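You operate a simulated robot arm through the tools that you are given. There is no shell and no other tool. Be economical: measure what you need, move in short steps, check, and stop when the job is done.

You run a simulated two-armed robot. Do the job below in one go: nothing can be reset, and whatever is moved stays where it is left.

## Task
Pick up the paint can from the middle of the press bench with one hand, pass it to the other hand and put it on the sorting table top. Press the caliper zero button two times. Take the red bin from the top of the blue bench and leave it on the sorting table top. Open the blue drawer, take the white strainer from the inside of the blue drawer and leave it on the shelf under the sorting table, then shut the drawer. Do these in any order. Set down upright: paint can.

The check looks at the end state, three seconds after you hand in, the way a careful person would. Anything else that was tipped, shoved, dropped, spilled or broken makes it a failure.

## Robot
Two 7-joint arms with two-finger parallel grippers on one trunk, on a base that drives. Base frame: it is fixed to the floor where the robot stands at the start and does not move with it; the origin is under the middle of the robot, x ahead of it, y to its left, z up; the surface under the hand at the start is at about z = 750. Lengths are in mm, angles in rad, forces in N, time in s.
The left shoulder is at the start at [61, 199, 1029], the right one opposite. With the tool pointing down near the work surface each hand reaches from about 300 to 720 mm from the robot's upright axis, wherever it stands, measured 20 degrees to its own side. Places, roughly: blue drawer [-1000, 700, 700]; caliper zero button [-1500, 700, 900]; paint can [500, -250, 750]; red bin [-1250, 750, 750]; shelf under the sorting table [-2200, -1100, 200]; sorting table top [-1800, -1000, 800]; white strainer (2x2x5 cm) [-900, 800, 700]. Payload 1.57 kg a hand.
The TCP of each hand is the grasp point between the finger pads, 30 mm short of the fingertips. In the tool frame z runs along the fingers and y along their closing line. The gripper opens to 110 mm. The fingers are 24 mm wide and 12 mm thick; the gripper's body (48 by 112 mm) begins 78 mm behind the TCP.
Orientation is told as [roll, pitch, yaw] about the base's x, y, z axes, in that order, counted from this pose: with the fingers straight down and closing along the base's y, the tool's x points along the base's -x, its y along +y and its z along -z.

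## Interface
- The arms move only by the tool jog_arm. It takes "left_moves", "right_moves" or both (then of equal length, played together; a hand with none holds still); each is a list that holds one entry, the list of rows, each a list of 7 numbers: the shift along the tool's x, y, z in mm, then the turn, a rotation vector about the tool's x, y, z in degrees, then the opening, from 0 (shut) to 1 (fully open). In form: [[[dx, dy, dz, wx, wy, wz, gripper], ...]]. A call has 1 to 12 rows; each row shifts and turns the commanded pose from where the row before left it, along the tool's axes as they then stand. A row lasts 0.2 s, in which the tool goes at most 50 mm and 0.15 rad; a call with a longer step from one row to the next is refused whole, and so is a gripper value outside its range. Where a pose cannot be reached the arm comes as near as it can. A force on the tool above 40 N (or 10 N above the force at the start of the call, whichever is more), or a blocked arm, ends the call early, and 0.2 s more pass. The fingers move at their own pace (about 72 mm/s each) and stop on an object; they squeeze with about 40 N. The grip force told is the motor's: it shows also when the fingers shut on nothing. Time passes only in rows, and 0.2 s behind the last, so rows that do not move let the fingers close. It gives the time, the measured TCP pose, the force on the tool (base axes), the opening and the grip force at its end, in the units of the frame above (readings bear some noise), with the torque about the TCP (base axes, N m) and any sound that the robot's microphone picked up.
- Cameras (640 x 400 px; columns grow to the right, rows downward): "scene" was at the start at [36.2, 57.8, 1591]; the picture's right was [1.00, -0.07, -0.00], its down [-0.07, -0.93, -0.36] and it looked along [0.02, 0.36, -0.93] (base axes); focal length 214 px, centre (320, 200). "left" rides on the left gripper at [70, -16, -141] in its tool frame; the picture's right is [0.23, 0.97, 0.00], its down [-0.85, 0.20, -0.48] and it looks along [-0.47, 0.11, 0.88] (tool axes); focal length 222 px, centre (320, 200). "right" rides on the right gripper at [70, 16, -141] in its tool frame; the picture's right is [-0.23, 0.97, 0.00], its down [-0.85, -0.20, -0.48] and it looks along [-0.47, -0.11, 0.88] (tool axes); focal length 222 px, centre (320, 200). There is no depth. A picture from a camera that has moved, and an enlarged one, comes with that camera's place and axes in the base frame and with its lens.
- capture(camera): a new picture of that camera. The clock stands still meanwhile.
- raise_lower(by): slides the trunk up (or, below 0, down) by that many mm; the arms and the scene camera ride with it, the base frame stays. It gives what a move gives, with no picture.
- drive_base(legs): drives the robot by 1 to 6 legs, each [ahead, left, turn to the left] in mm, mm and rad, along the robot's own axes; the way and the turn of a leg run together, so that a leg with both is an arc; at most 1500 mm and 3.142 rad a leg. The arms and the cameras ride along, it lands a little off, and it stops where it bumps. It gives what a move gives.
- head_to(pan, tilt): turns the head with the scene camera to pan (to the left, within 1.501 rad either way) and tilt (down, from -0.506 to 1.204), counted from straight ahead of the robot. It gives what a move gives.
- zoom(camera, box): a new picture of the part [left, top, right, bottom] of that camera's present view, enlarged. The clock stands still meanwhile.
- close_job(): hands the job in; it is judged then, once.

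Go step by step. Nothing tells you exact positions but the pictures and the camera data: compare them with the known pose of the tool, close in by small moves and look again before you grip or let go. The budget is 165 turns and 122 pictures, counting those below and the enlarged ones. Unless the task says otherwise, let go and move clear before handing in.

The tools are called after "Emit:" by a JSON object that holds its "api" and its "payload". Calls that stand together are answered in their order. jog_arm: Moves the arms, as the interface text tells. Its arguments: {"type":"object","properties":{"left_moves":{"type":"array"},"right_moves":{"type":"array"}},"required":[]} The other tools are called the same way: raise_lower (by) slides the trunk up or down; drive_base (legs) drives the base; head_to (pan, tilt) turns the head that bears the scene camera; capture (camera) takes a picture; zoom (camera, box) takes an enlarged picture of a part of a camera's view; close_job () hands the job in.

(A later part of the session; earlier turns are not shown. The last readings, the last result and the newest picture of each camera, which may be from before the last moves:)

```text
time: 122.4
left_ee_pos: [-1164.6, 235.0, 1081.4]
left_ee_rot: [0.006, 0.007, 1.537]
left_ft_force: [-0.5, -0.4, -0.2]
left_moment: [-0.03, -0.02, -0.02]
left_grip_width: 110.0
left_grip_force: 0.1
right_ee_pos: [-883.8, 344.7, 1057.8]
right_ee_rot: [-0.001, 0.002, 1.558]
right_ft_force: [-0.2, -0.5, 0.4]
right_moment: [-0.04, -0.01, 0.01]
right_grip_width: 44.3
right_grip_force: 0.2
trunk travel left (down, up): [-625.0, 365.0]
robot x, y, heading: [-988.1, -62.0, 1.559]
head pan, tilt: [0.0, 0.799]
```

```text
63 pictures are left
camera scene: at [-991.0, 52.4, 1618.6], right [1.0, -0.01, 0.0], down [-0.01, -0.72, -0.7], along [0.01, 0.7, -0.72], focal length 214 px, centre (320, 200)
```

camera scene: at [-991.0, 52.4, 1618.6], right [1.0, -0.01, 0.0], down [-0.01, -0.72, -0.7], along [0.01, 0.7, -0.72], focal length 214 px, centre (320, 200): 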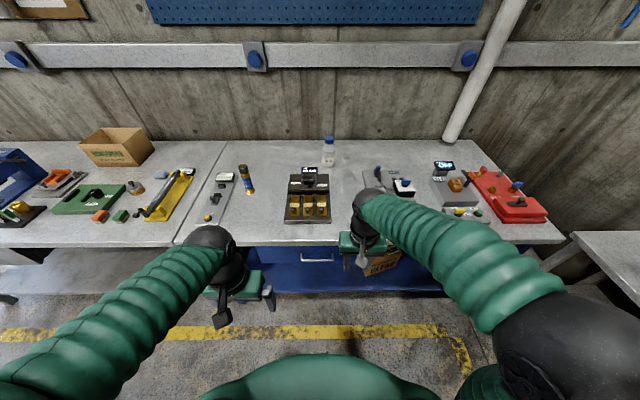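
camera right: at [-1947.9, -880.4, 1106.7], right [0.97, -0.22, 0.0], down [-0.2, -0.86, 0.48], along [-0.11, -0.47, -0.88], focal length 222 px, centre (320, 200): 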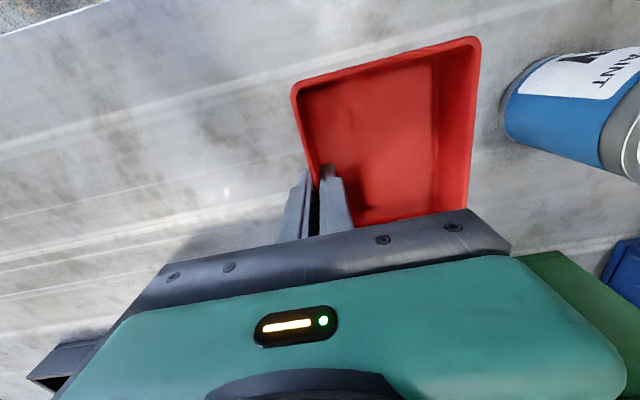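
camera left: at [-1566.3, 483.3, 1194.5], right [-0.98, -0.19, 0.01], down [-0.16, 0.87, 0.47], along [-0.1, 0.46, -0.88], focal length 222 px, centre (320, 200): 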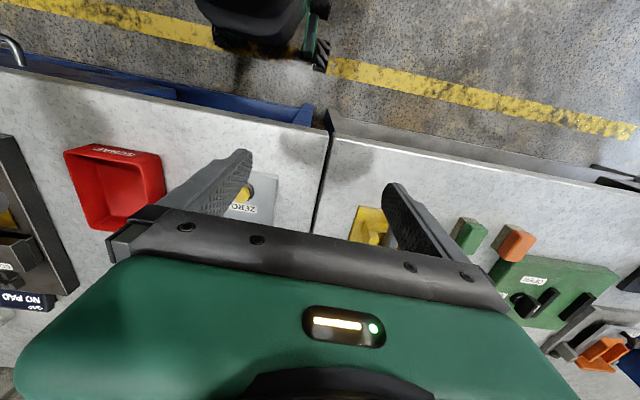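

The drawer handle is straight ahead. I zoom to fix it.

Emit:
{"api": "zoom", "payload": {"camera": "scene", "box": [240, 210, 400, 310]}}

Emit:
{"api": "capture", "payload": {"camera": "left"}}

Emit:
{"api": "capture", "payload": {"camera": "right"}}

```text
4.00 times, centred on (320, 260) of scene
camera zoom: at [-991.0, 52.4, 1618.6], right [1.0, -0.01, 0.0], down [-0.01, -0.72, -0.7], along [0.01, 0.7, -0.72], focal length 858 px, centre (320, -40)
```

zoom: 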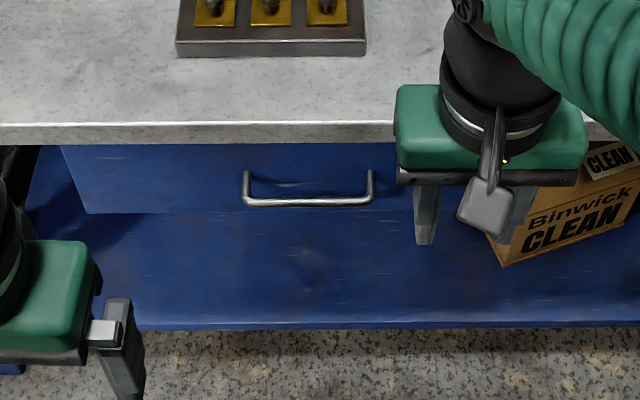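

```text
61 pictures are left
camera left: at [-1149.8, 163.2, 1223.4], right [-0.98, -0.19, 0.01], down [-0.17, 0.86, 0.47], along [-0.1, 0.46, -0.88], focal length 222 px, centre (320, 200)
```

left: 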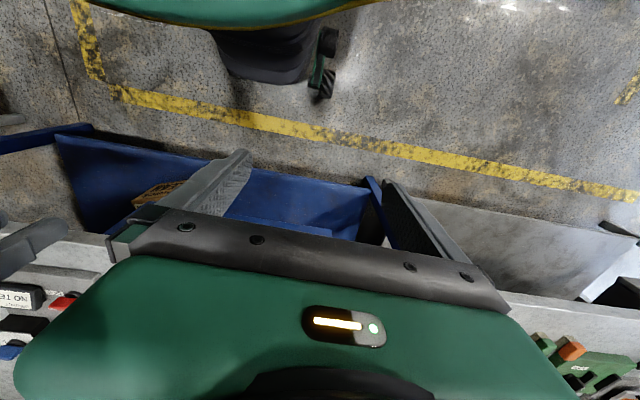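

```text
60 pictures are left
camera right: at [-901.1, 274.8, 1199.2], right [-0.97, 0.24, 0.0], down [0.21, 0.85, 0.48], along [0.11, 0.46, -0.88], focal length 222 px, centre (320, 200)
```

right: 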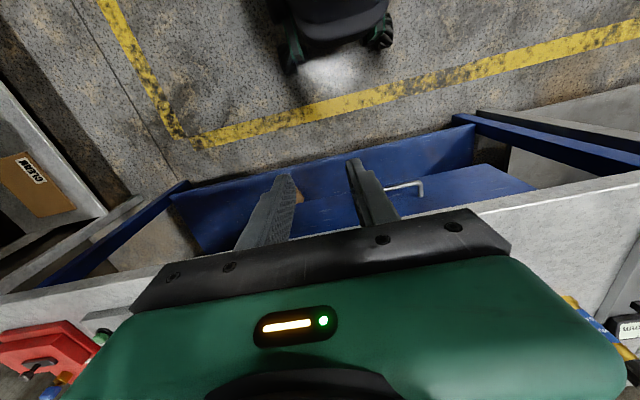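

The handle bar spans x -1068..-928 at y≈518, z≈752. I turn the left hand to point forward with vertical closing and bring it before the handle.

Emit:
{"api": "jog_arm", "payload": {"left_moves": [[[0, 0, 0, 0, 0, -8.182, 1], [0, 0, 0, 0, 0, -8.182, 1], [0, 0, 0, 0, 0, -8.182, 1], [0, 0, 0, 0, 0, -8.182, 1], [0, 0, 0, 0, 0, -8.182, 1], [0, 0, 0, 0, 0, -8.182, 1], [0, 0, 0, 0, 0, -8.182, 1], [0, 0, 0, 0, 0, -8.182, 1], [0, 0, 0, 0, 0, -8.182, 1], [0, 0, 0, 0, 0, -8.182, 1], [0, 0, 0, 0, 0, -8.182, 1]]]}}

Emit:
{"api": "jog_arm", "payload": {"left_moves": [[[14, -16, 29, 8.182, 0, 0, 0.7], [14, -11.7, 31, 8.182, 0, 0, 0.7], [14, -7.2, 32.3, 8.182, 0, 0, 0.7], [14, -2.5, 33, 8.182, 0, 0, 0.7], [14, 2.2, 33, 8.182, 0, 0, 0.7], [14, 6.9, 32.4, 8.182, 0, 0, 0.7], [14, 11.4, 31.1, 8.182, 0, 0, 0.7], [14, 15.8, 29.1, 8.182, 0, 0, 0.7], [14, 19.8, 26.6, 8.182, 0, 0, 0.7], [14, 23.3, 23.5, 8.182, 0, 0, 0.7], [14, 26.4, 20, 8.182, 0, 0, 0.7], [0, 0, 0, 0, 0, 0, 0.7]]]}}

Emit:
{"api": "capture", "payload": {"camera": "left"}}

Emit:
{"api": "capture", "payload": {"camera": "scene"}}

```text
time: 124.8
left_ee_pos: [-1163.6, 233.7, 1081.7]
left_ee_rot: [0.007, -0.007, 3.108]
left_ft_force: [0.0, -0.6, -0.3]
left_moment: [-0.03, -0.01, -0.03]
left_grip_width: 110.2
left_grip_force: 0.0
right_ee_pos: [-884.4, 344.6, 1056.6]
right_ee_rot: [0.001, 0.001, 1.559]
right_ft_force: [0.4, -0.6, -0.9]
right_moment: [-0.02, 0.01, 0.03]
right_grip_width: 44.0
right_grip_force: 0.0
trunk travel left (down, up): [-625.0, 365.0]
robot x, y, heading: [-993.1, -62.0, 1.56]
head pan, tilt: [0.0, 0.799]
```

```text
time: 126.5
left_ee_pos: [-1021.0, 402.6, 1027.1]
left_ee_rot: [-0.952, 0.154, 3.069]
left_ft_force: [0.0, 1.0, -1.3]
left_moment: [-0.02, 0.06, 0.02]
left_grip_width: 77.0
left_grip_force: 0.1
left hand out of reach, approached as far as the arm can: row 2, 3, 4, 5, 6, 7, 8
right_ee_pos: [-884.0, 345.7, 1053.7]
right_ee_rot: [0.0, 0.002, 1.559]
right_ft_force: [0.9, 0.0, 0.5]
right_moment: [-0.01, -0.04, 0.0]
right_grip_width: 44.0
right_grip_force: 0.1
trunk travel left (down, up): [-625.0, 365.0]
robot x, y, heading: [-990.7, -59.8, 1.561]
head pan, tilt: [0.0, 0.799]
stopped in row 8 (left hand): the arm was blocked; the commanded pose is now the measured one
```

```text
59 pictures are left
camera left: at [-976.0, 291.3, 1133.7], right [0.31, -0.59, -0.75], down [-0.9, -0.44, -0.02], along [-0.32, 0.68, -0.66], focal length 222 px, centre (320, 200)
```

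left: 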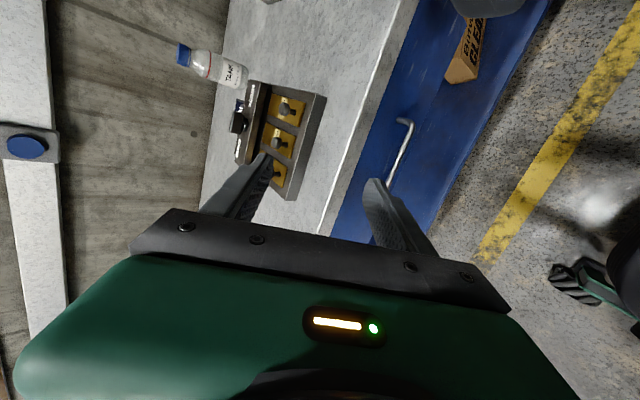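

```text
58 pictures are left
camera scene: at [-990.4, 54.2, 1614.8], right [1.0, -0.01, 0.0], down [-0.01, -0.72, -0.7], along [0.01, 0.7, -0.72], focal length 214 px, centre (320, 200)
```

scene: 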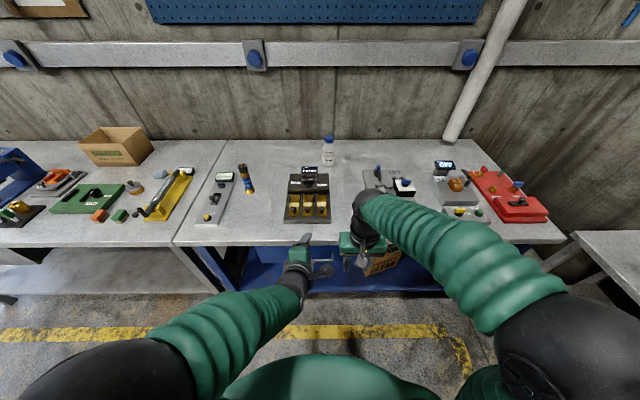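

The left arm ran to its limit that low; I lower the trunk 250 mm so the handle lies near shoulder height.

Emit:
{"api": "raise_lower", "payload": {"by": -250}}

Emit:
{"api": "capture", "payload": {"camera": "scene"}}

```text
time: 127.6
left_ee_pos: [-989.3, 472.7, 1066.2]
left_ee_rot: [-1.179, 0.311, 3.037]
left_ft_force: [-0.2, -0.4, -0.9]
left_moment: [0.0, 0.02, 0.01]
left_grip_width: 77.0
left_grip_force: 0.0
right_ee_pos: [-884.2, 344.3, 984.0]
right_ee_rot: [0.0, 0.003, 1.558]
right_ft_force: [0.0, 0.7, -0.8]
right_moment: [-0.01, 0.01, -0.03]
right_grip_width: 44.0
right_grip_force: 0.1
trunk travel left (down, up): [-554.0, 436.0]
robot x, y, heading: [-993.4, -57.5, 1.562]
head pan, tilt: [0.0, 0.799]
stopped: the arm was blocked; the commanded pose is now the measured one
```

```text
57 pictures are left
camera scene: at [-989.9, 54.4, 1545.5], right [1.0, -0.01, 0.0], down [-0.01, -0.72, -0.7], along [0.01, 0.7, -0.72], focal length 214 px, centre (320, 200)
```

scene: 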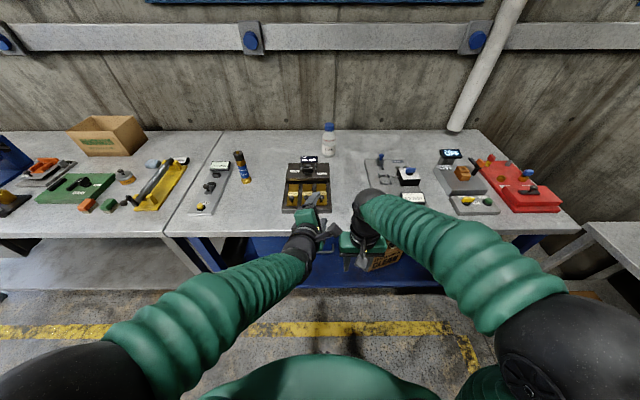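

The left elbow seems to press on the robot's body. I raise the trunk again, back off 200 mm so the arm can stretch out more, and look.

Emit:
{"api": "raise_lower", "payload": {"by": 71}}

Emit:
{"api": "drive_base", "payload": {"legs": [[-220, 0, 0]]}}

Emit:
{"api": "jog_arm", "payload": {"left_moves": [[[0, 0, 30, 0, 0, 0, 0.7], [0, 0, 30, 0, 0, 0, 0.7], [0, 0, 30, 0, 0, 0, 0.7], [0, 0, 30, 0, 0, 0, 0.7], [0, 0, 0, 0, 0, 0, 0.7]]]}}

Emit:
{"api": "capture", "payload": {"camera": "scene"}}

```text
time: 128.7
left_ee_pos: [-983.1, 466.7, 1134.7]
left_ee_rot: [-1.169, 0.307, 3.021]
left_ft_force: [0.7, -0.7, 0.4]
left_moment: [0.0, -0.03, 0.02]
left_grip_width: 76.9
left_grip_force: 0.1
right_ee_pos: [-884.3, 343.9, 1057.8]
right_ee_rot: [0.001, 0.001, 1.558]
right_ft_force: [0.6, 0.3, 0.0]
right_moment: [-0.04, 0.01, -0.03]
right_grip_width: 44.3
right_grip_force: 0.1
trunk travel left (down, up): [-625.0, 365.0]
robot x, y, heading: [-990.5, -58.7, 1.559]
head pan, tilt: [0.0, 0.799]
```

```text
time: 130.4
left_ee_pos: [-987.4, 245.7, 1134.1]
left_ee_rot: [-1.17, 0.308, 3.029]
left_ft_force: [-0.6, -0.2, 0.2]
left_moment: [0.02, 0.02, -0.01]
left_grip_width: 76.8
left_grip_force: 0.0
right_ee_pos: [-886.9, 123.7, 1058.0]
right_ee_rot: [0.0, 0.002, 1.562]
right_ft_force: [-0.4, 0.3, 0.3]
right_moment: [0.05, 0.03, 0.01]
right_grip_width: 44.1
right_grip_force: 0.0
trunk travel left (down, up): [-625.0, 365.0]
robot x, y, heading: [-991.2, -284.2, 1.566]
head pan, tilt: [0.0, 0.799]
```

```text
time: 131.8
left_ee_pos: [-982.2, 313.4, 1169.8]
left_ee_rot: [-1.237, 0.377, 3.012]
left_ft_force: [0.0, -0.6, -0.2]
left_moment: [0.0, 0.02, 0.03]
left_grip_width: 76.9
left_grip_force: 0.1
left hand out of reach, approached as far as the arm can: row 3, 4
right_ee_pos: [-887.0, 120.3, 1057.3]
right_ee_rot: [-0.001, -0.001, 1.562]
right_ft_force: [0.0, 0.8, 0.2]
right_moment: [0.01, -0.01, 0.02]
right_grip_width: 44.1
right_grip_force: 0.0
trunk travel left (down, up): [-625.0, 365.0]
robot x, y, heading: [-993.0, -277.4, 1.565]
head pan, tilt: [0.0, 0.799]
stopped in row 5 (left hand): the arm was blocked; the commanded pose is now the measured one
```

```text
56 pictures are left
camera scene: at [-992.5, -169.4, 1616.8], right [1.0, -0.01, 0.0], down [-0.01, -0.72, -0.7], along [0.0, 0.7, -0.72], focal length 214 px, centre (320, 200)
```

scene: 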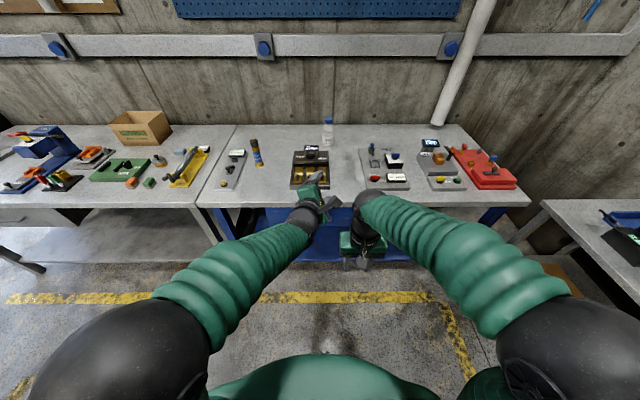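

The arm is in an awkward branch. I unwind the left wrist back to fingers-down.

Emit:
{"api": "jog_arm", "payload": {"left_moves": [[[0, 0, 0, -8.3, 0, 0, 0.7], [0, 0, 0, -8.3, 0, 0, 0.7], [0, 0, 0, -8.3, 0, 0, 0.7], [0, 0, 0, -8.3, 0, 0, 0.7], [0, 0, 0, -8.3, 0, 0, 0.7], [0, 0, 0, -8.3, 0, 0, 0.7], [0, 0, 0, -8.3, 0, 0, 0.7], [0, 0, 0, -8.3, 0, 0, 0.7], [0, 0, 0, 0, 0, 0, 0.7]]]}}

```text
time: 133.8
left_ee_pos: [-988.9, 304.8, 1147.2]
left_ee_rot: [-0.966, 0.371, 3.007]
left_ft_force: [-0.3, 0.2, 0.4]
left_moment: [0.03, -0.02, -0.02]
left_grip_width: 77.2
left_grip_force: 0.0
left hand out of reach, approached as far as the arm can: row 2, 3, 4, 5, 6, 7, 8
right_ee_pos: [-887.2, 121.1, 1058.8]
right_ee_rot: [0.0, 0.001, 1.562]
right_ft_force: [-0.9, -0.4, -0.1]
right_moment: [0.02, 0.0, -0.01]
right_grip_width: 43.9
right_grip_force: 0.1
trunk travel left (down, up): [-625.0, 365.0]
robot x, y, heading: [-991.7, -279.6, 1.566]
head pan, tilt: [0.0, 0.799]
```

I move the left hand back and left to a comfortable spot where that orientation was reachable before.

Emit:
{"api": "jog_arm", "payload": {"left_moves": [[[-25, 30, 0, 0, 0, 0, 0.7], [-25, 30, 0, 0, 0, 0, 0.7], [-25, 30, 0, 0, 0, 0, 0.7], [-25, 30, 0, 0, 0, 0, 0.7], [-25, 30, 0, 0, 0, 0, 0.7], [-25, 30, 0, 0, 0, 0, 0.7], [-25, 30, 0, 0, 0, 0, 0.7], [-20, 25, 0, 0, 0, 0, 0.7], [0, 0, 0, 0, 0, 0, 0.7]]]}}

Emit:
{"api": "capture", "payload": {"camera": "scene"}}

```text
time: 135.8
left_ee_pos: [-1073.7, 217.4, 1030.8]
left_ee_rot: [-0.997, 0.397, 3.002]
left_ft_force: [0.4, 0.2, 0.2]
left_moment: [0.02, 0.0, -0.02]
left_grip_width: 77.0
left_grip_force: 0.1
left hand out of reach, approached as far as the arm can: row 4, 5, 6, 7, 8
right_ee_pos: [-886.5, 121.4, 1058.6]
right_ee_rot: [0.0, 0.0, 1.563]
right_ft_force: [-0.2, 0.4, 0.0]
right_moment: [0.05, -0.01, 0.04]
right_grip_width: 44.1
right_grip_force: 0.0
trunk travel left (down, up): [-625.0, 365.0]
robot x, y, heading: [-991.2, -279.1, 1.565]
head pan, tilt: [0.0, 0.799]
```

```text
55 pictures are left
camera scene: at [-992.7, -168.5, 1618.7], right [1.0, -0.01, 0.0], down [0.0, -0.72, -0.7], along [0.0, 0.7, -0.72], focal length 214 px, centre (320, 200)
```

scene: 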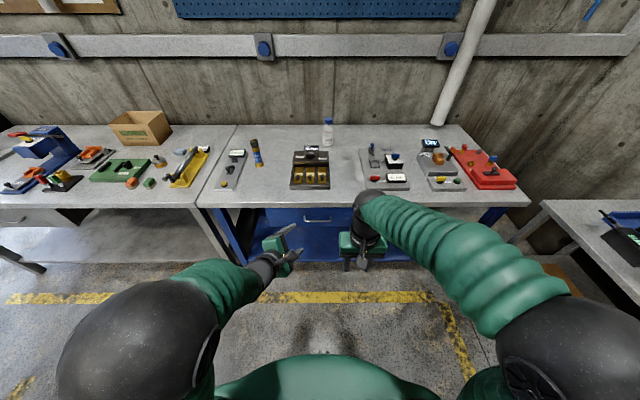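

I unwind the wrist roll about the finger axis instead, which should free the limiting joint.

Emit:
{"api": "jog_arm", "payload": {"left_moves": [[[0, 0, 0, 0, 0, 8.4, 0.7], [0, 0, 0, 0, 0, 8.4, 0.7], [0, 0, 0, 0, 0, 8.4, 0.7], [0, 0, 0, 0, 0, 8.4, 0.7], [0, 0, 0, 0, 0, 8.4, 0.7], [0, 0, 0, 0, 0, 8.4, 0.7], [0, 0, 0, 0, 0, 8.4, 0.7], [0, 0, 0, 0, 0, 8.4, 0.7], [0, 0, 0, 0, 0, 8.4, 0.7], [0, 0, 0, 0, 0, 8.4, 0.7], [0, 0, 0, 0, 0, 0, 0.7], [0, 0, 0, 0, 0, 0, 0.7]]]}}

```text
time: 138.4
left_ee_pos: [-1076.5, 218.7, 1030.1]
left_ee_rot: [-0.746, -0.816, 2.094]
left_ft_force: [-0.4, 0.3, 0.2]
left_moment: [0.0, 0.01, 0.03]
left_grip_width: 77.0
left_grip_force: 0.0
right_ee_pos: [-887.9, 121.0, 1058.2]
right_ee_rot: [-0.001, 0.001, 1.562]
right_ft_force: [0.5, 0.3, -0.6]
right_moment: [-0.02, 0.02, 0.02]
right_grip_width: 43.8
right_grip_force: 0.0
trunk travel left (down, up): [-625.0, 365.0]
robot x, y, heading: [-994.6, -281.8, 1.561]
head pan, tilt: [0.0, 0.799]
```

That worked freely. I keep rolling the same way until the closing line is vertical, about 118° more.

Emit:
{"api": "jog_arm", "payload": {"left_moves": [[[0, 0, 0, 0, 0, 8.4, 0.7], [0, 0, 0, 0, 0, 8.4, 0.7], [0, 0, 0, 0, 0, 8.4, 0.7], [0, 0, 0, 0, 0, 8.4, 0.7], [0, 0, 0, 0, 0, 8.4, 0.7], [0, 0, 0, 0, 0, 8.4, 0.7], [0, 0, 0, 0, 0, 8.4, 0.7], [0, 0, 0, 0, 0, 8.4, 0.7], [0, 0, 0, 0, 0, 8.4, 0.7], [0, 0, 0, 0, 0, 8.4, 0.7], [0, 0, 0, 0, 0, 8.4, 0.7], [0, 0, 0, 0, 0, 8.4, 0.7]]]}}

Emit:
{"api": "jog_arm", "payload": {"left_moves": [[[0, 0, 0, 0, 0, 8.4, 0.7], [0, 0, 0, 0, 0, 8.4, 0.7], [0, 0, 0, 0, 0, 0, 0.7]]]}}

```text
time: 141.0
left_ee_pos: [-1077.7, 218.2, 1031.2]
left_ee_rot: [1.012, -0.326, -0.181]
left_ft_force: [0.3, -0.2, 0.0]
left_moment: [-0.01, 0.01, -0.03]
left_grip_width: 76.8
left_grip_force: 0.1
right_ee_pos: [-886.9, 121.2, 1058.5]
right_ee_rot: [-0.001, 0.001, 1.562]
right_ft_force: [0.1, -0.2, 0.0]
right_moment: [-0.02, 0.03, 0.0]
right_grip_width: 44.1
right_grip_force: 0.1
trunk travel left (down, up): [-625.0, 365.0]
robot x, y, heading: [-994.6, -282.4, 1.562]
head pan, tilt: [0.0, 0.799]
```

```text
time: 141.8
left_ee_pos: [-1078.2, 218.4, 1030.0]
left_ee_rot: [1.043, -0.073, -0.335]
left_ft_force: [0.0, 0.2, -0.3]
left_moment: [0.03, -0.04, -0.01]
left_grip_width: 77.1
left_grip_force: 0.0
right_ee_pos: [-887.4, 120.6, 1058.8]
right_ee_rot: [0.0, 0.0, 1.564]
right_ft_force: [0.1, 0.2, -1.0]
right_moment: [0.0, 0.0, -0.01]
right_grip_width: 43.9
right_grip_force: 0.0
trunk travel left (down, up): [-625.0, 365.0]
robot x, y, heading: [-993.3, -280.9, 1.563]
head pan, tilt: [0.0, 0.799]
```

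Now the left fingers point forward, 30° down, closing vertically. I straighten the yaw and move toward the handle, stopping 100 mm short.

Emit:
{"api": "jog_arm", "payload": {"left_moves": [[[0, 0, 0, -0.45, 5.5, -3.2, 0.7], [0, 0, 0, -0.45, 5.5, -3.2, 0.7], [0, 0, 0, -0.45, 5.5, -3.2, 0.7], [-9.75, -11.4, 37, 0, 0, 0, 0.7], [-9.75, -11.4, 37, 0, 0, 0, 0.7], [-9.75, -11.4, 37, 0, 0, 0, 0.7], [-9.75, -11.4, 37, 0, 0, 0, 0.7], [-9.75, -11.4, 37, 0, 0, 0, 0.7], [-9.75, -11.4, 37, 0, 0, 0, 0.7], [-9.75, -11.4, 37, 0, 0, 0, 0.7], [-9.75, -11.4, 37, 0, 0, 0, 0.7], [0, 0, 0, 0, 0, 0, 0.7]]]}}

Emit:
{"api": "capture", "payload": {"camera": "left"}}

Emit:
{"api": "zoom", "payload": {"camera": "scene", "box": [220, 170, 420, 295]}}

```text
time: 142.5
left_ee_pos: [-1160.5, 234.3, 1030.6]
left_ee_rot: [1.048, -0.079, 0.112]
left_ft_force: [0.2, -0.5, 0.4]
left_moment: [0.01, 0.04, 0.04]
left_grip_width: 77.1
left_grip_force: 0.1
left hand out of reach, approached as far as the arm can: row 1
right_ee_pos: [-886.7, 119.0, 1057.8]
right_ee_rot: [0.0, 0.0, 1.56]
right_ft_force: [0.5, 0.6, -1.0]
right_moment: [-0.05, 0.0, -0.01]
right_grip_width: 44.0
right_grip_force: 0.1
trunk travel left (down, up): [-625.0, 365.0]
robot x, y, heading: [-994.7, -285.1, 1.564]
head pan, tilt: [0.0, 0.799]
stopped in row 3 (left hand): the arm was blocked; the commanded pose is now the measured one
```

```text
54 pictures are left
camera left: at [-1220.2, 96.0, 1081.6], right [-0.34, 0.45, 0.82], down [0.85, -0.22, 0.48], along [0.4, 0.86, -0.31], focal length 222 px, centre (320, 200)
```

left: 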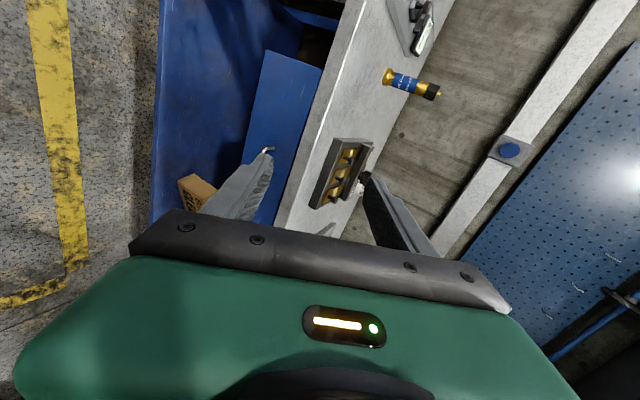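

```text
3.20 times, centred on (320, 232) of scene
camera zoom: at [-992.9, -168.8, 1617.7], right [1.0, -0.01, 0.0], down [0.0, -0.72, -0.7], along [0.0, 0.7, -0.72], focal length 686 px, centre (320, 96)
```

zoom: 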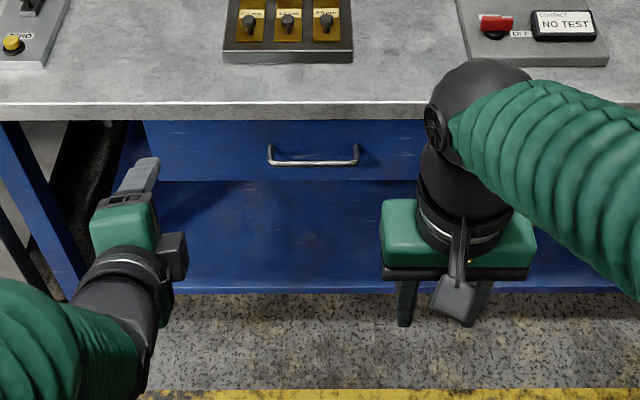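

The elbow flipped to a freer branch, fingers forward at yaw 0.11. I continue toward the handle.

Emit:
{"api": "jog_arm", "payload": {"left_moves": [[[-17.9, -13.6, 30.4, 0, 0, 0, 0.7], [-17.9, -13.6, 30.4, 0, 0, 0, 0.7], [-17.9, -13.6, 30.4, 0, 0, 0, 0.7], [-17.9, -13.6, 30.4, 0, 0, 0, 0.7], [-17.9, -13.6, 30.4, 0, 0, 0, 0.7], [-17.9, -13.6, 30.4, 0, 0, 0, 0.7], [-17.9, -13.6, 30.4, 0, 0, 0, 0.7], [-17.9, -13.6, 30.4, 0, 0, 0, 0.7], [-17.9, -13.6, 30.4, 0, 0, 0, 0.7], [0, 0, 0, 0, 0, 0, 0.7]]]}}

Emit:
{"api": "capture", "payload": {"camera": "scene"}}

```text
time: 144.3
left_ee_pos: [-1150.7, 271.2, 1062.1]
left_ee_rot: [1.07, -0.115, 0.256]
left_ft_force: [-0.4, 0.3, -0.4]
left_moment: [-0.01, 0.01, 0.0]
left_grip_width: 76.8
left_grip_force: 0.1
left hand out of reach, approached as far as the arm can: row 1, 2, 3, 4, 5, 6, 7, 8, 9
right_ee_pos: [-886.9, 119.2, 1058.4]
right_ee_rot: [0.0, -0.002, 1.563]
right_ft_force: [0.9, -0.2, 0.3]
right_moment: [0.02, -0.03, 0.0]
right_grip_width: 44.0
right_grip_force: 0.0
trunk travel left (down, up): [-625.0, 365.0]
robot x, y, heading: [-992.7, -283.0, 1.562]
head pan, tilt: [0.0, 0.799]
stopped in row 9 (left hand): the arm was blocked; the commanded pose is now the measured one
```

```text
52 pictures are left
camera scene: at [-992.8, -169.0, 1618.0], right [1.0, -0.01, 0.0], down [0.0, -0.72, -0.7], along [0.0, 0.7, -0.72], focal length 214 px, centre (320, 200)
```

scene: 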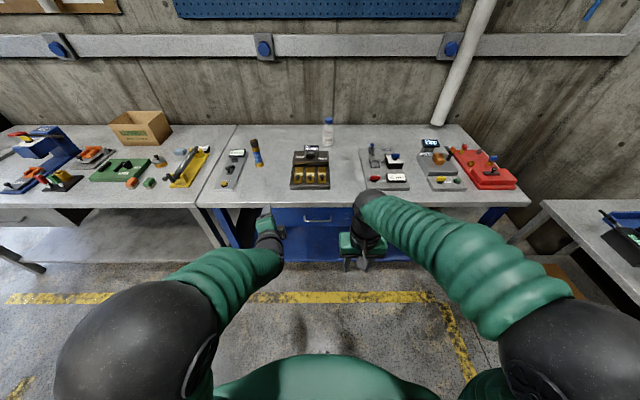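

The arm is stuck at limits in this orientation. I bring the left hand back to its natural fingers-down pose; then I'll hook the handle with fingers near vertical.

Emit:
{"api": "jog_arm", "payload": {"left_moves": [[[0, 0, 0, 0, 0, -8.4, 0.5], [0, 0, 0, 0, 0, -8.4, 0.5], [0, 0, 0, 0, 0, -8.4, 0.5], [0, 0, 0, 0, 0, -8.4, 0.5], [0, 0, 0, 0, 0, -8.4, 0.5], [0, 0, 0, 0, 0, -8.4, 0.5], [0, 0, 0, 0, 0, -8.4, 0.5], [0, 0, 0, 0, 0, -8.4, 0.5], [0, 0, 0, 0, 0, -8.4, 0.5], [0, 0, 0, 0, 0, -8.4, 0.5], [0, 0, 0, 0, 0, 0, 0.5], [0, 0, 0, 0, 0, 0, 0.5]]]}}

Emit:
{"api": "jog_arm", "payload": {"left_moves": [[[0, 0, 0, 0, 8.4, 0, 0.5], [0, 0, 0, 0, 8.4, 0, 0.5], [0, 0, 0, 0, 8.4, 0, 0.5], [0, 0, 0, 0, 8.4, 0, 0.5], [0, 0, 0, 0, 8.4, 0, 0.5], [0, 0, 0, 0, 8.4, 0, 0.5], [0, 0, 0, 0, 8.4, 0, 0.5], [0, 0, 0, 0, 0, 0, 0.5]]]}}

```text
time: 147.1
left_ee_pos: [-1164.3, 272.9, 1082.6]
left_ee_rot: [-0.187, -1.092, 1.982]
left_ft_force: [-0.4, 0.3, 0.3]
left_moment: [0.02, -0.04, -0.01]
left_grip_width: 55.0
left_grip_force: 0.0
right_ee_pos: [-887.4, 119.6, 1060.0]
right_ee_rot: [0.0, -0.002, 1.563]
right_ft_force: [0.1, 0.3, -1.3]
right_moment: [0.0, 0.02, 0.0]
right_grip_width: 43.7
right_grip_force: 0.1
trunk travel left (down, up): [-625.0, 365.0]
robot x, y, heading: [-990.8, -281.3, 1.56]
head pan, tilt: [0.0, 0.799]
stopped in row 12 (left hand): the arm was blocked; the commanded pose is now the measured one
```

```text
time: 148.9
left_ee_pos: [-1152.7, 196.6, 1108.1]
left_ee_rot: [-0.097, -0.078, 1.818]
left_ft_force: [0.5, -0.5, 0.9]
left_moment: [-0.02, 0.01, -0.01]
left_grip_width: 54.8
left_grip_force: 0.0
left hand out of reach, approached as far as the arm can: row 5, 6, 7
right_ee_pos: [-887.6, 119.4, 1058.2]
right_ee_rot: [0.0, -0.002, 1.561]
right_ft_force: [-0.3, -0.2, -0.2]
right_moment: [0.02, 0.01, 0.0]
right_grip_width: 43.8
right_grip_force: 0.0
trunk travel left (down, up): [-625.0, 365.0]
robot x, y, heading: [-992.7, -283.2, 1.565]
head pan, tilt: [0.0, 0.799]
```

The left hand is back to normal. I'll use the right hand: turned 90° with a slight forward tilt it can grip the bar from above, so I shift the robot left and forward first.

Emit:
{"api": "drive_base", "payload": {"legs": [[0, 155, 0], [215, 0, 0]]}}

Emit:
{"api": "jog_arm", "payload": {"right_moves": [[[0, 0, 0, 0, 0, 8.2, 0.6], [0, 0, 0, 0, 0, 8.2, 0.6], [0, 0, 0, 0, 0, 8.2, 0.6], [0, 0, 0, 0, 0, 8.2, 0.6], [0, 0, 0, 0, 0, 8.2, 0.6], [0, 0, 0, 0, 0, 8.2, 0.6], [0, 0, 0, 0, 0, 8.2, 0.6], [0, 0, 0, 0, 0, 8.2, 0.6], [0, 0, 0, 0, 0, 8.2, 0.6], [0, 0, 0, 0, 0, 8.2, 0.6], [0, 0, 0, 0, 0, 8, 0.6]]]}}

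Emit:
{"api": "capture", "payload": {"camera": "scene"}}

```text
time: 151.6
left_ee_pos: [-1306.6, 413.6, 1109.7]
left_ee_rot: [-0.099, -0.079, 1.819]
left_ft_force: [0.1, -0.2, 0.5]
left_moment: [-0.02, 0.0, 0.03]
left_grip_width: 55.1
left_grip_force: 0.1
right_ee_pos: [-1040.0, 336.5, 1060.2]
right_ee_rot: [-0.003, -0.005, 1.563]
right_ft_force: [-0.3, 0.3, 0.3]
right_moment: [0.02, 0.01, -0.02]
right_grip_width: 44.1
right_grip_force: 0.0
trunk travel left (down, up): [-625.0, 365.0]
robot x, y, heading: [-1144.1, -63.7, 1.56]
head pan, tilt: [0.0, 0.799]
```

```text
time: 154.0
left_ee_pos: [-1303.9, 415.2, 1109.6]
left_ee_rot: [-0.097, -0.08, 1.821]
left_ft_force: [0.3, -0.3, -0.2]
left_moment: [0.0, 0.03, 0.02]
left_grip_width: 54.9
left_grip_force: 0.1
right_ee_pos: [-1037.5, 337.6, 1059.8]
right_ee_rot: [0.002, 0.001, -0.012]
right_ft_force: [0.4, 0.1, 0.1]
right_moment: [-0.01, 0.04, 0.02]
right_grip_width: 65.9
right_grip_force: 0.0
trunk travel left (down, up): [-625.0, 365.0]
robot x, y, heading: [-1142.5, -61.8, 1.561]
head pan, tilt: [0.0, 0.799]
```

```text
51 pictures are left
camera scene: at [-1145.0, 49.4, 1618.6], right [1.0, -0.01, 0.0], down [-0.01, -0.72, -0.7], along [0.01, 0.7, -0.72], focal length 214 px, centre (320, 200)
```

scene: 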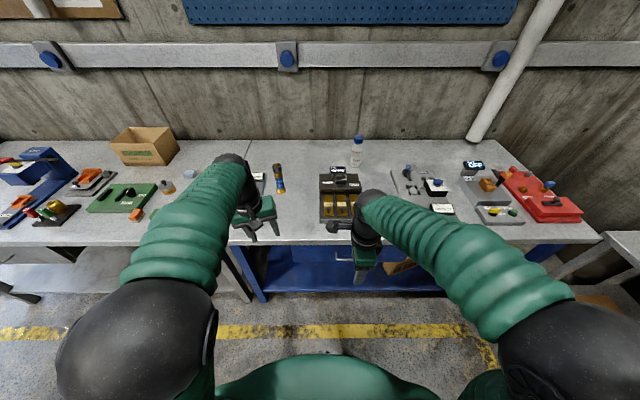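

I move the right hand forward and down toward the handle with a 20° tilt and look.

Emit:
{"api": "jog_arm", "payload": {"right_moves": [[[-8, 22, 30, -4, 0, 0, 0.6], [-8, 22, 30, -4, 0, 0, 0.6], [-8, 22, 30, -4, 0, 0, 0.6], [-8, 22, 30, -4, 0, 0, 0.6], [-8, 22, 30, -4, 0, 0, 0.6], [0, 0, 0, 0, 0, 0, 0.6]]]}}

Emit:
{"api": "capture", "payload": {"camera": "right"}}

Emit:
{"api": "zoom", "payload": {"camera": "scene", "box": [280, 190, 440, 290]}}

```text
time: 155.4
left_ee_pos: [-1302.9, 415.4, 1110.1]
left_ee_rot: [-0.095, -0.08, 1.819]
left_ft_force: [-0.6, -0.1, 0.2]
left_moment: [0.02, -0.03, 0.02]
left_grip_width: 54.8
left_grip_force: 0.0
right_ee_pos: [-997.0, 464.8, 929.2]
right_ee_rot: [0.355, 0.003, -0.009]
right_ft_force: [0.3, 0.1, 0.2]
right_moment: [-0.01, 0.0, -0.02]
right_grip_width: 66.1
right_grip_force: 0.0
trunk travel left (down, up): [-625.0, 365.0]
robot x, y, heading: [-1146.7, -68.9, 1.563]
head pan, tilt: [0.0, 0.799]
```

```text
50 pictures are left
camera right: at [-1065.5, 431.3, 1066.7], right [0.24, 0.91, 0.34], down [0.85, -0.36, 0.38], along [0.47, 0.2, -0.86], focal length 222 px, centre (320, 200)
```

right: 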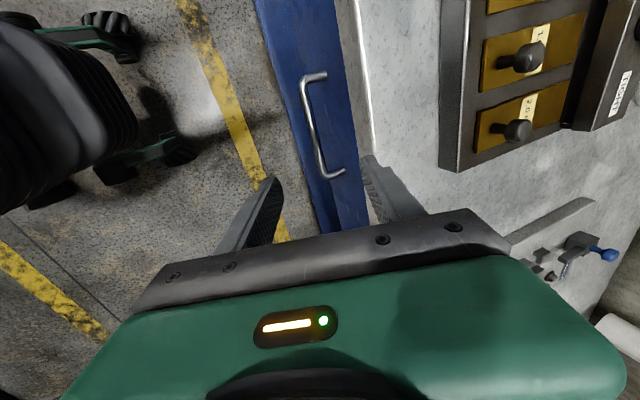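

```text
4.00 times, centred on (360, 240) of scene
camera zoom: at [-1144.7, 49.0, 1618.5], right [1.0, -0.01, 0.0], down [-0.01, -0.72, -0.7], along [0.01, 0.7, -0.72], focal length 858 px, centre (160, 40)
```

zoom: 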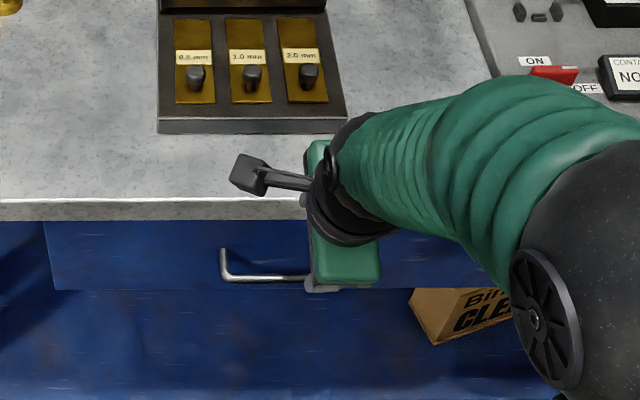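

The bar is at y≈523, z≈757, with the drawer face at y≈554. I narrow the fingers and come to about 60 mm above along the finger line.

Emit:
{"api": "jog_arm", "payload": {"right_moves": [[[0, -1, 33, 0, 0, 0, 0.2], [0, -1, 33, 0, 0, 0, 0.2], [0, -1.5, 33, 0, 0, 0, 0.2], [0, 0, 0, 0, 0, 0, 0.2]]]}}

Emit:
{"api": "capture", "payload": {"camera": "right"}}

Emit:
{"api": "zoom", "payload": {"camera": "scene", "box": [280, 190, 440, 290]}}

```text
time: 156.4
left_ee_pos: [-1302.4, 414.8, 1109.7]
left_ee_rot: [-0.096, -0.08, 1.819]
left_ft_force: [-0.3, -0.8, 0.4]
left_moment: [0.02, 0.02, 0.01]
left_grip_width: 55.0
left_grip_force: 0.0
right_ee_pos: [-996.6, 497.3, 832.9]
right_ee_rot: [0.353, 0.002, -0.008]
right_ft_force: [0.2, 0.0, 0.0]
right_moment: [-0.03, -0.03, 0.02]
right_grip_width: 22.2
right_grip_force: 0.0
trunk travel left (down, up): [-625.0, 365.0]
robot x, y, heading: [-1147.0, -65.0, 1.562]
head pan, tilt: [0.0, 0.799]
```

```text
48 pictures are left
camera right: at [-1065.5, 464.4, 971.2], right [0.24, 0.91, 0.34], down [0.85, -0.36, 0.38], along [0.47, 0.2, -0.86], focal length 222 px, centre (320, 200)
```

right: 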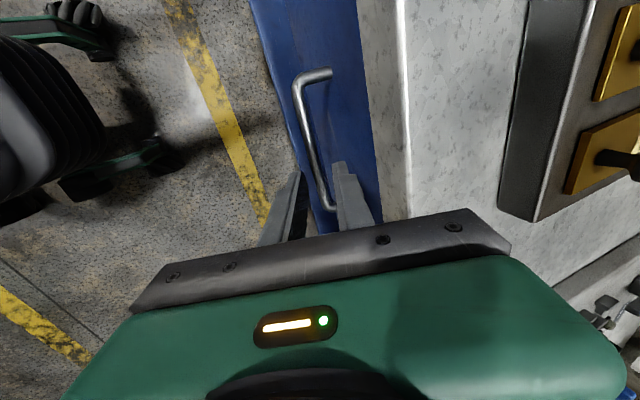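

```text
4.00 times, centred on (360, 240) of scene
camera zoom: at [-1144.9, 50.0, 1618.5], right [1.0, -0.01, 0.0], down [-0.01, -0.72, -0.7], along [0.01, 0.7, -0.72], focal length 858 px, centre (160, 40)
```

zoom: 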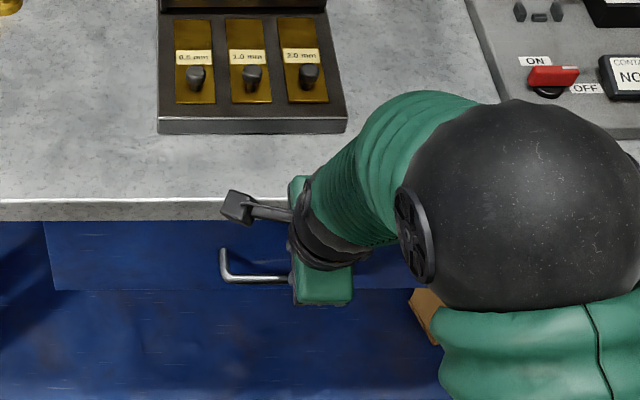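

I shift 6 mm back and descend along the finger line in two steps.

Emit:
{"api": "jog_arm", "payload": {"right_moves": [[[0, -6, 10, 0, 0, 0, 0.2], [0, 0, 15, 0, 0, 0, 0.2], [0, 0, 15, 0, 0, 0, 0.2], [0, 0, 0, 0, 0, 0, 0.2]]]}}

Emit:
{"api": "zoom", "payload": {"camera": "right", "box": [220, 100, 420, 225]}}

```text
time: 157.4
left_ee_pos: [-1303.1, 414.7, 1109.1]
left_ee_rot: [-0.096, -0.08, 1.819]
left_ft_force: [-0.1, 0.2, -0.5]
left_moment: [0.01, -0.04, 0.01]
left_grip_width: 54.8
left_grip_force: 0.1
right_ee_pos: [-996.3, 505.0, 793.4]
right_ee_rot: [0.352, 0.003, -0.008]
right_ft_force: [-0.2, 0.8, 0.1]
right_moment: [0.0, -0.02, -0.04]
right_grip_width: 22.4
right_grip_force: 0.0
trunk travel left (down, up): [-625.0, 365.0]
robot x, y, heading: [-1146.9, -66.9, 1.566]
head pan, tilt: [0.0, 0.799]
```

```text
3.20 times, centred on (320, 162) of right
camera zoom: at [-1065.9, 471.9, 931.0], right [0.24, 0.91, 0.34], down [0.85, -0.36, 0.38], along [0.47, 0.2, -0.86], focal length 711 px, centre (320, 320)
```

zoom: 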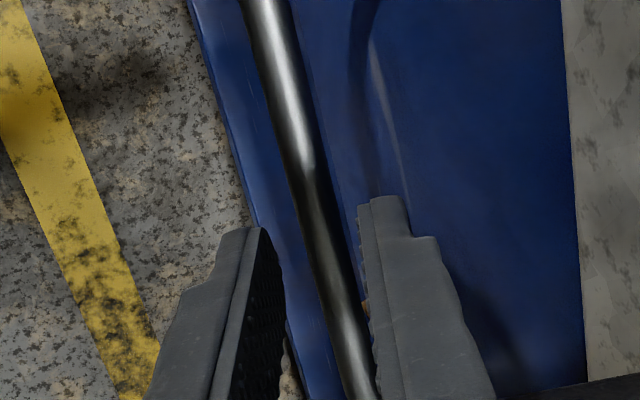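

The bar lies between the fingertips. I go in 20 mm more and close.

Emit:
{"api": "jog_arm", "payload": {"right_moves": [[[0, 2, 10, 0, 0, 0, 0.2], [0, 0, 10, 0, 0, 0, 0.2], [0, 0, 0, 0, 0, 0, 0.2], [0, 0, 0, 0, 0, 0, 0], [0, 0, 0, 0, 0, 0, 0], [0, 0, 0, 0, 0, 0, 0]]]}}

Emit:
{"api": "zoom", "payload": {"camera": "right", "box": [220, 100, 420, 225]}}

```text
time: 158.8
left_ee_pos: [-1304.1, 414.8, 1108.8]
left_ee_rot: [-0.095, -0.081, 1.818]
left_ft_force: [0.7, -0.1, -0.5]
left_moment: [0.04, 0.01, -0.03]
left_grip_width: 54.8
left_grip_force: 0.0
right_ee_pos: [-996.6, 513.8, 774.9]
right_ee_rot: [0.352, 0.001, -0.01]
right_ft_force: [-0.4, -4.3, -2.5]
right_moment: [-0.1, -0.25, 0.71]
right_grip_width: 12.4
right_grip_force: 28.5
trunk travel left (down, up): [-625.0, 365.0]
robot x, y, heading: [-1147.0, -64.5, 1.562]
head pan, tilt: [0.0, 0.799]
```

```text
3.20 times, centred on (320, 162) of right
camera zoom: at [-1065.6, 480.0, 912.4], right [0.24, 0.91, 0.33], down [0.85, -0.36, 0.38], along [0.47, 0.2, -0.86], focal length 711 px, centre (320, 320)
```

zoom: 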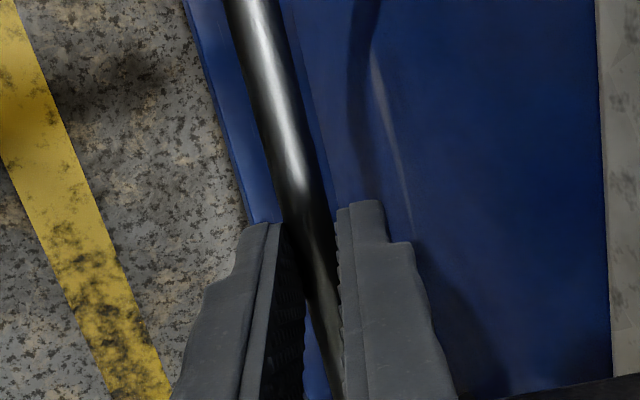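

The handle is gripped (12 mm bar). I open the drawer by driving back.

Emit:
{"api": "drive_base", "payload": {"legs": [[-150, 0, 0], [-150, 0, 0]]}}

Emit:
{"api": "capture", "payload": {"camera": "scene"}}

```text
time: 161.1
left_ee_pos: [-1305.7, 118.0, 1108.9]
left_ee_rot: [-0.093, -0.079, 1.819]
left_ft_force: [0.6, -0.5, -0.1]
left_moment: [0.02, 0.0, -0.01]
left_grip_width: 55.1
left_grip_force: 0.0
right_ee_pos: [-997.0, 217.8, 774.3]
right_ee_rot: [0.352, 0.001, -0.011]
right_ft_force: [6.5, 0.4, -3.8]
right_moment: [0.07, -0.43, 0.55]
right_grip_width: 11.9
right_grip_force: 29.3
trunk travel left (down, up): [-625.0, 365.0]
robot x, y, heading: [-1151.7, -362.3, 1.561]
head pan, tilt: [0.0, 0.799]
```

```text
44 pictures are left
camera scene: at [-1145.2, -244.8, 1618.4], right [1.0, -0.01, 0.0], down [-0.01, -0.72, -0.69], along [0.0, 0.69, -0.72], focal length 214 px, centre (320, 200)
```

scene: 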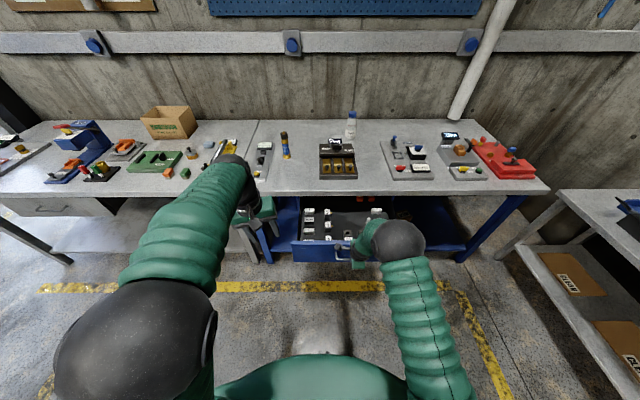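

The drawer came out about 295 mm, with several small parts in it. I zoom in.

Emit:
{"api": "zoom", "payload": {"camera": "scene", "box": [280, 190, 440, 290]}}

```text
4.00 times, centred on (360, 240) of scene
camera zoom: at [-1145.2, -244.8, 1618.4], right [1.0, -0.01, 0.0], down [-0.01, -0.72, -0.69], along [0.0, 0.69, -0.72], focal length 858 px, centre (160, 40)
```

zoom: 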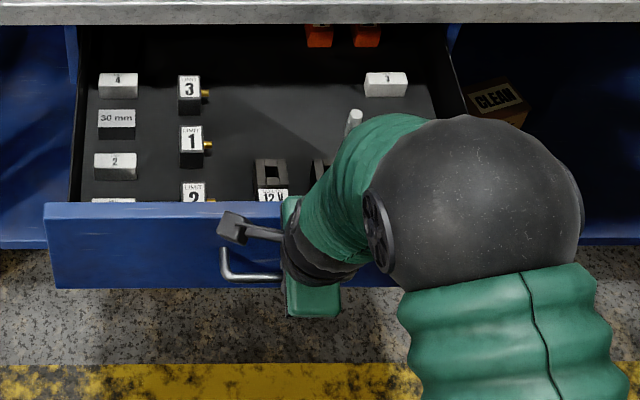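

Something white stands near (354,120), part hidden by the arm. I release the handle and lift the right hand away to see.

Emit:
{"api": "jog_arm", "payload": {"right_moves": [[[0, 0, 0, 0, 0, 0, 0.2], [0, 0, 0, 0, 0, 0, 0.2], [0, 0, -20, 0, 0, 0, 0.2], [0, 0, -30, 0, 0, 0, 0.2], [0, 0, -30, 0, 0, 0, 0.2], [-30, 0, -25, 0, 0, 0, 0.2], [-35, 0, -25, 0, 0, 0, 0.2], [-35, 0, -25, 0, 0, 0, 0.2], [-35, 0, -25, 0, 0, 0, 0.2], [-35, 0, -25, 0, 0, 0, 0.2], [-35, 0, 0, 0, 0, 0, 0.2]]]}}

Emit:
{"api": "zoom", "payload": {"camera": "scene", "box": [280, 190, 440, 290]}}

Emit:
{"api": "capture", "payload": {"camera": "right"}}

```text
time: 163.5
left_ee_pos: [-1302.3, 116.5, 1109.7]
left_ee_rot: [-0.092, -0.08, 1.819]
left_ft_force: [-0.2, 0.4, -0.3]
left_moment: [-0.03, 0.02, 0.02]
left_grip_width: 55.4
left_grip_force: 0.0
right_ee_pos: [-791.4, 141.6, 966.5]
right_ee_rot: [0.354, 0.003, -0.009]
right_ft_force: [0.4, 0.9, 0.5]
right_moment: [-0.03, 0.04, 0.0]
right_grip_width: 22.2
right_grip_force: 0.0
trunk travel left (down, up): [-625.0, 365.0]
robot x, y, heading: [-1147.2, -359.8, 1.562]
head pan, tilt: [0.0, 0.799]
```

```text
4.00 times, centred on (360, 240) of scene
camera zoom: at [-1143.9, -246.9, 1618.5], right [1.0, -0.01, 0.0], down [-0.01, -0.72, -0.7], along [0.0, 0.7, -0.72], focal length 858 px, centre (160, 40)
```

zoom: 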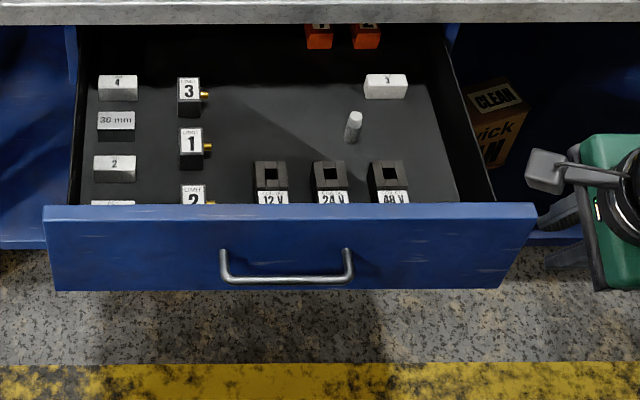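

```text
41 pictures are left
camera right: at [-861.4, 108.6, 1104.8], right [0.24, 0.91, 0.34], down [0.85, -0.36, 0.38], along [0.47, 0.2, -0.86], focal length 222 px, centre (320, 200)
```

right: 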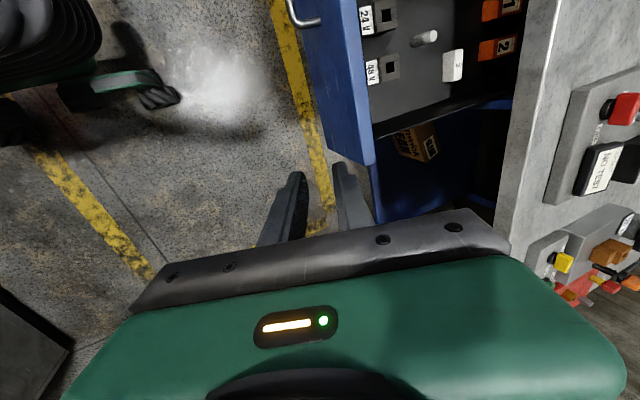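

The white strainer stands upright at about [-878, 492, 683 mid]. I restore the right hand to fingers-down, drive forward 230 mm and lower the trunk a little.

Emit:
{"api": "jog_arm", "payload": {"right_moves": [[[0, 0, -10, 6.8, 0, 0, 0.5], [0, 0, -10, 6.8, 0, 0, 0.5], [0, 0, -10, 6.7, 0, 0, 0.5], [0, 0, 0, 0, 0, -8.2, 0.5], [0, 0, 0, 0, 0, -8.2, 0.5], [0, 0, 0, 0, 0, -8.2, 0.5], [0, 0, 0, 0, 0, -8.2, 0.5], [0, 0, 0, 0, 0, -8.2, 0.5], [0, 0, 0, 0, 0, -8.2, 0.5], [0, 0, 0, 0, 0, -8.2, 0.5]]]}}

Emit:
{"api": "jog_arm", "payload": {"right_moves": [[[0, 0, 0, 0, 0, -8.2, 0.5], [0, 0, 0, 0, 0, -8.2, 0.5], [0, 0, 0, 0, 0, -8.2, 0.5], [0, 0, 0, 0, 0, -8.2, 0.5], [0, 0, 0, 0, 0, 0, 0.5]]]}}

Emit:
{"api": "drive_base", "payload": {"legs": [[230, 0, 0]]}}

Emit:
{"api": "raise_lower", "payload": {"by": -100}}

Emit:
{"api": "capture", "payload": {"camera": "scene"}}

```text
time: 165.7
left_ee_pos: [-1304.0, 116.4, 1110.7]
left_ee_rot: [-0.092, -0.082, 1.819]
left_ft_force: [-0.3, 0.2, -0.2]
left_moment: [-0.03, -0.01, -0.02]
left_grip_width: 55.0
left_grip_force: 0.1
right_ee_pos: [-793.5, 134.4, 996.7]
right_ee_rot: [0.002, -0.001, 0.994]
right_ft_force: [-0.6, -0.5, 1.2]
right_moment: [-0.01, 0.01, -0.02]
right_grip_width: 55.2
right_grip_force: 0.1
trunk travel left (down, up): [-625.0, 365.0]
robot x, y, heading: [-1147.1, -360.2, 1.568]
head pan, tilt: [0.0, 0.799]
```

```text
time: 166.9
left_ee_pos: [-1304.9, 113.9, 1110.4]
left_ee_rot: [-0.093, -0.082, 1.822]
left_ft_force: [0.0, -0.8, -0.8]
left_moment: [0.02, -0.02, -0.04]
left_grip_width: 54.9
left_grip_force: 0.0
right_ee_pos: [-793.3, 135.3, 995.3]
right_ee_rot: [0.0, -0.001, 1.566]
right_ft_force: [0.2, 0.0, -0.2]
right_moment: [0.01, -0.01, -0.03]
right_grip_width: 55.0
right_grip_force: 0.0
trunk travel left (down, up): [-625.0, 365.0]
robot x, y, heading: [-1145.7, -360.3, 1.565]
head pan, tilt: [0.0, 0.799]
```

```text
time: 168.7
left_ee_pos: [-1301.9, 346.2, 1110.3]
left_ee_rot: [-0.094, -0.084, 1.817]
left_ft_force: [0.0, -0.3, 0.9]
left_moment: [0.0, 0.03, 0.01]
left_grip_width: 54.8
left_grip_force: 0.1
right_ee_pos: [-788.9, 363.9, 998.0]
right_ee_rot: [0.004, -0.001, 1.563]
right_ft_force: [0.7, 0.2, -0.7]
right_moment: [0.01, 0.0, 0.0]
right_grip_width: 54.9
right_grip_force: 0.1
trunk travel left (down, up): [-625.0, 365.0]
robot x, y, heading: [-1146.8, -130.1, 1.561]
head pan, tilt: [0.0, 0.799]
```

```text
time: 170.0
left_ee_pos: [-1300.5, 346.3, 1021.7]
left_ee_rot: [-0.134, -0.098, 1.821]
left_ft_force: [0.5, -0.3, 0.5]
left_moment: [-0.05, 0.03, -0.01]
left_grip_width: 54.9
left_grip_force: 0.0
right_ee_pos: [-788.6, 364.3, 896.2]
right_ee_rot: [0.001, -0.002, 1.561]
right_ft_force: [-0.2, 0.1, -0.6]
right_moment: [-0.02, 0.0, -0.03]
right_grip_width: 55.0
right_grip_force: 0.0
trunk travel left (down, up): [-525.0, 465.0]
robot x, y, heading: [-1145.9, -132.1, 1.564]
head pan, tilt: [0.0, 0.799]
```

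```text
40 pictures are left
camera scene: at [-1143.5, -17.0, 1518.3], right [1.0, -0.01, 0.0], down [-0.01, -0.72, -0.7], along [0.01, 0.7, -0.72], focal length 214 px, centre (320, 200)
```

scene: 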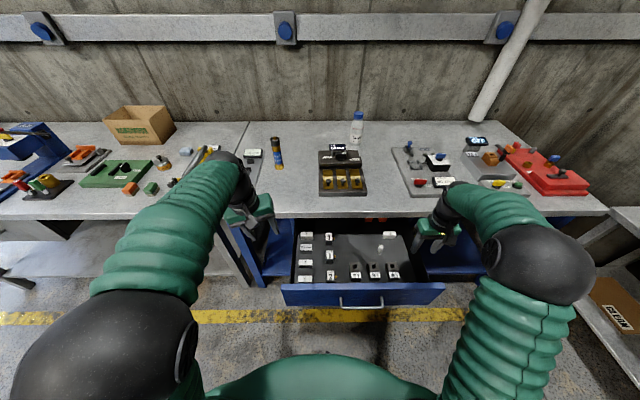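

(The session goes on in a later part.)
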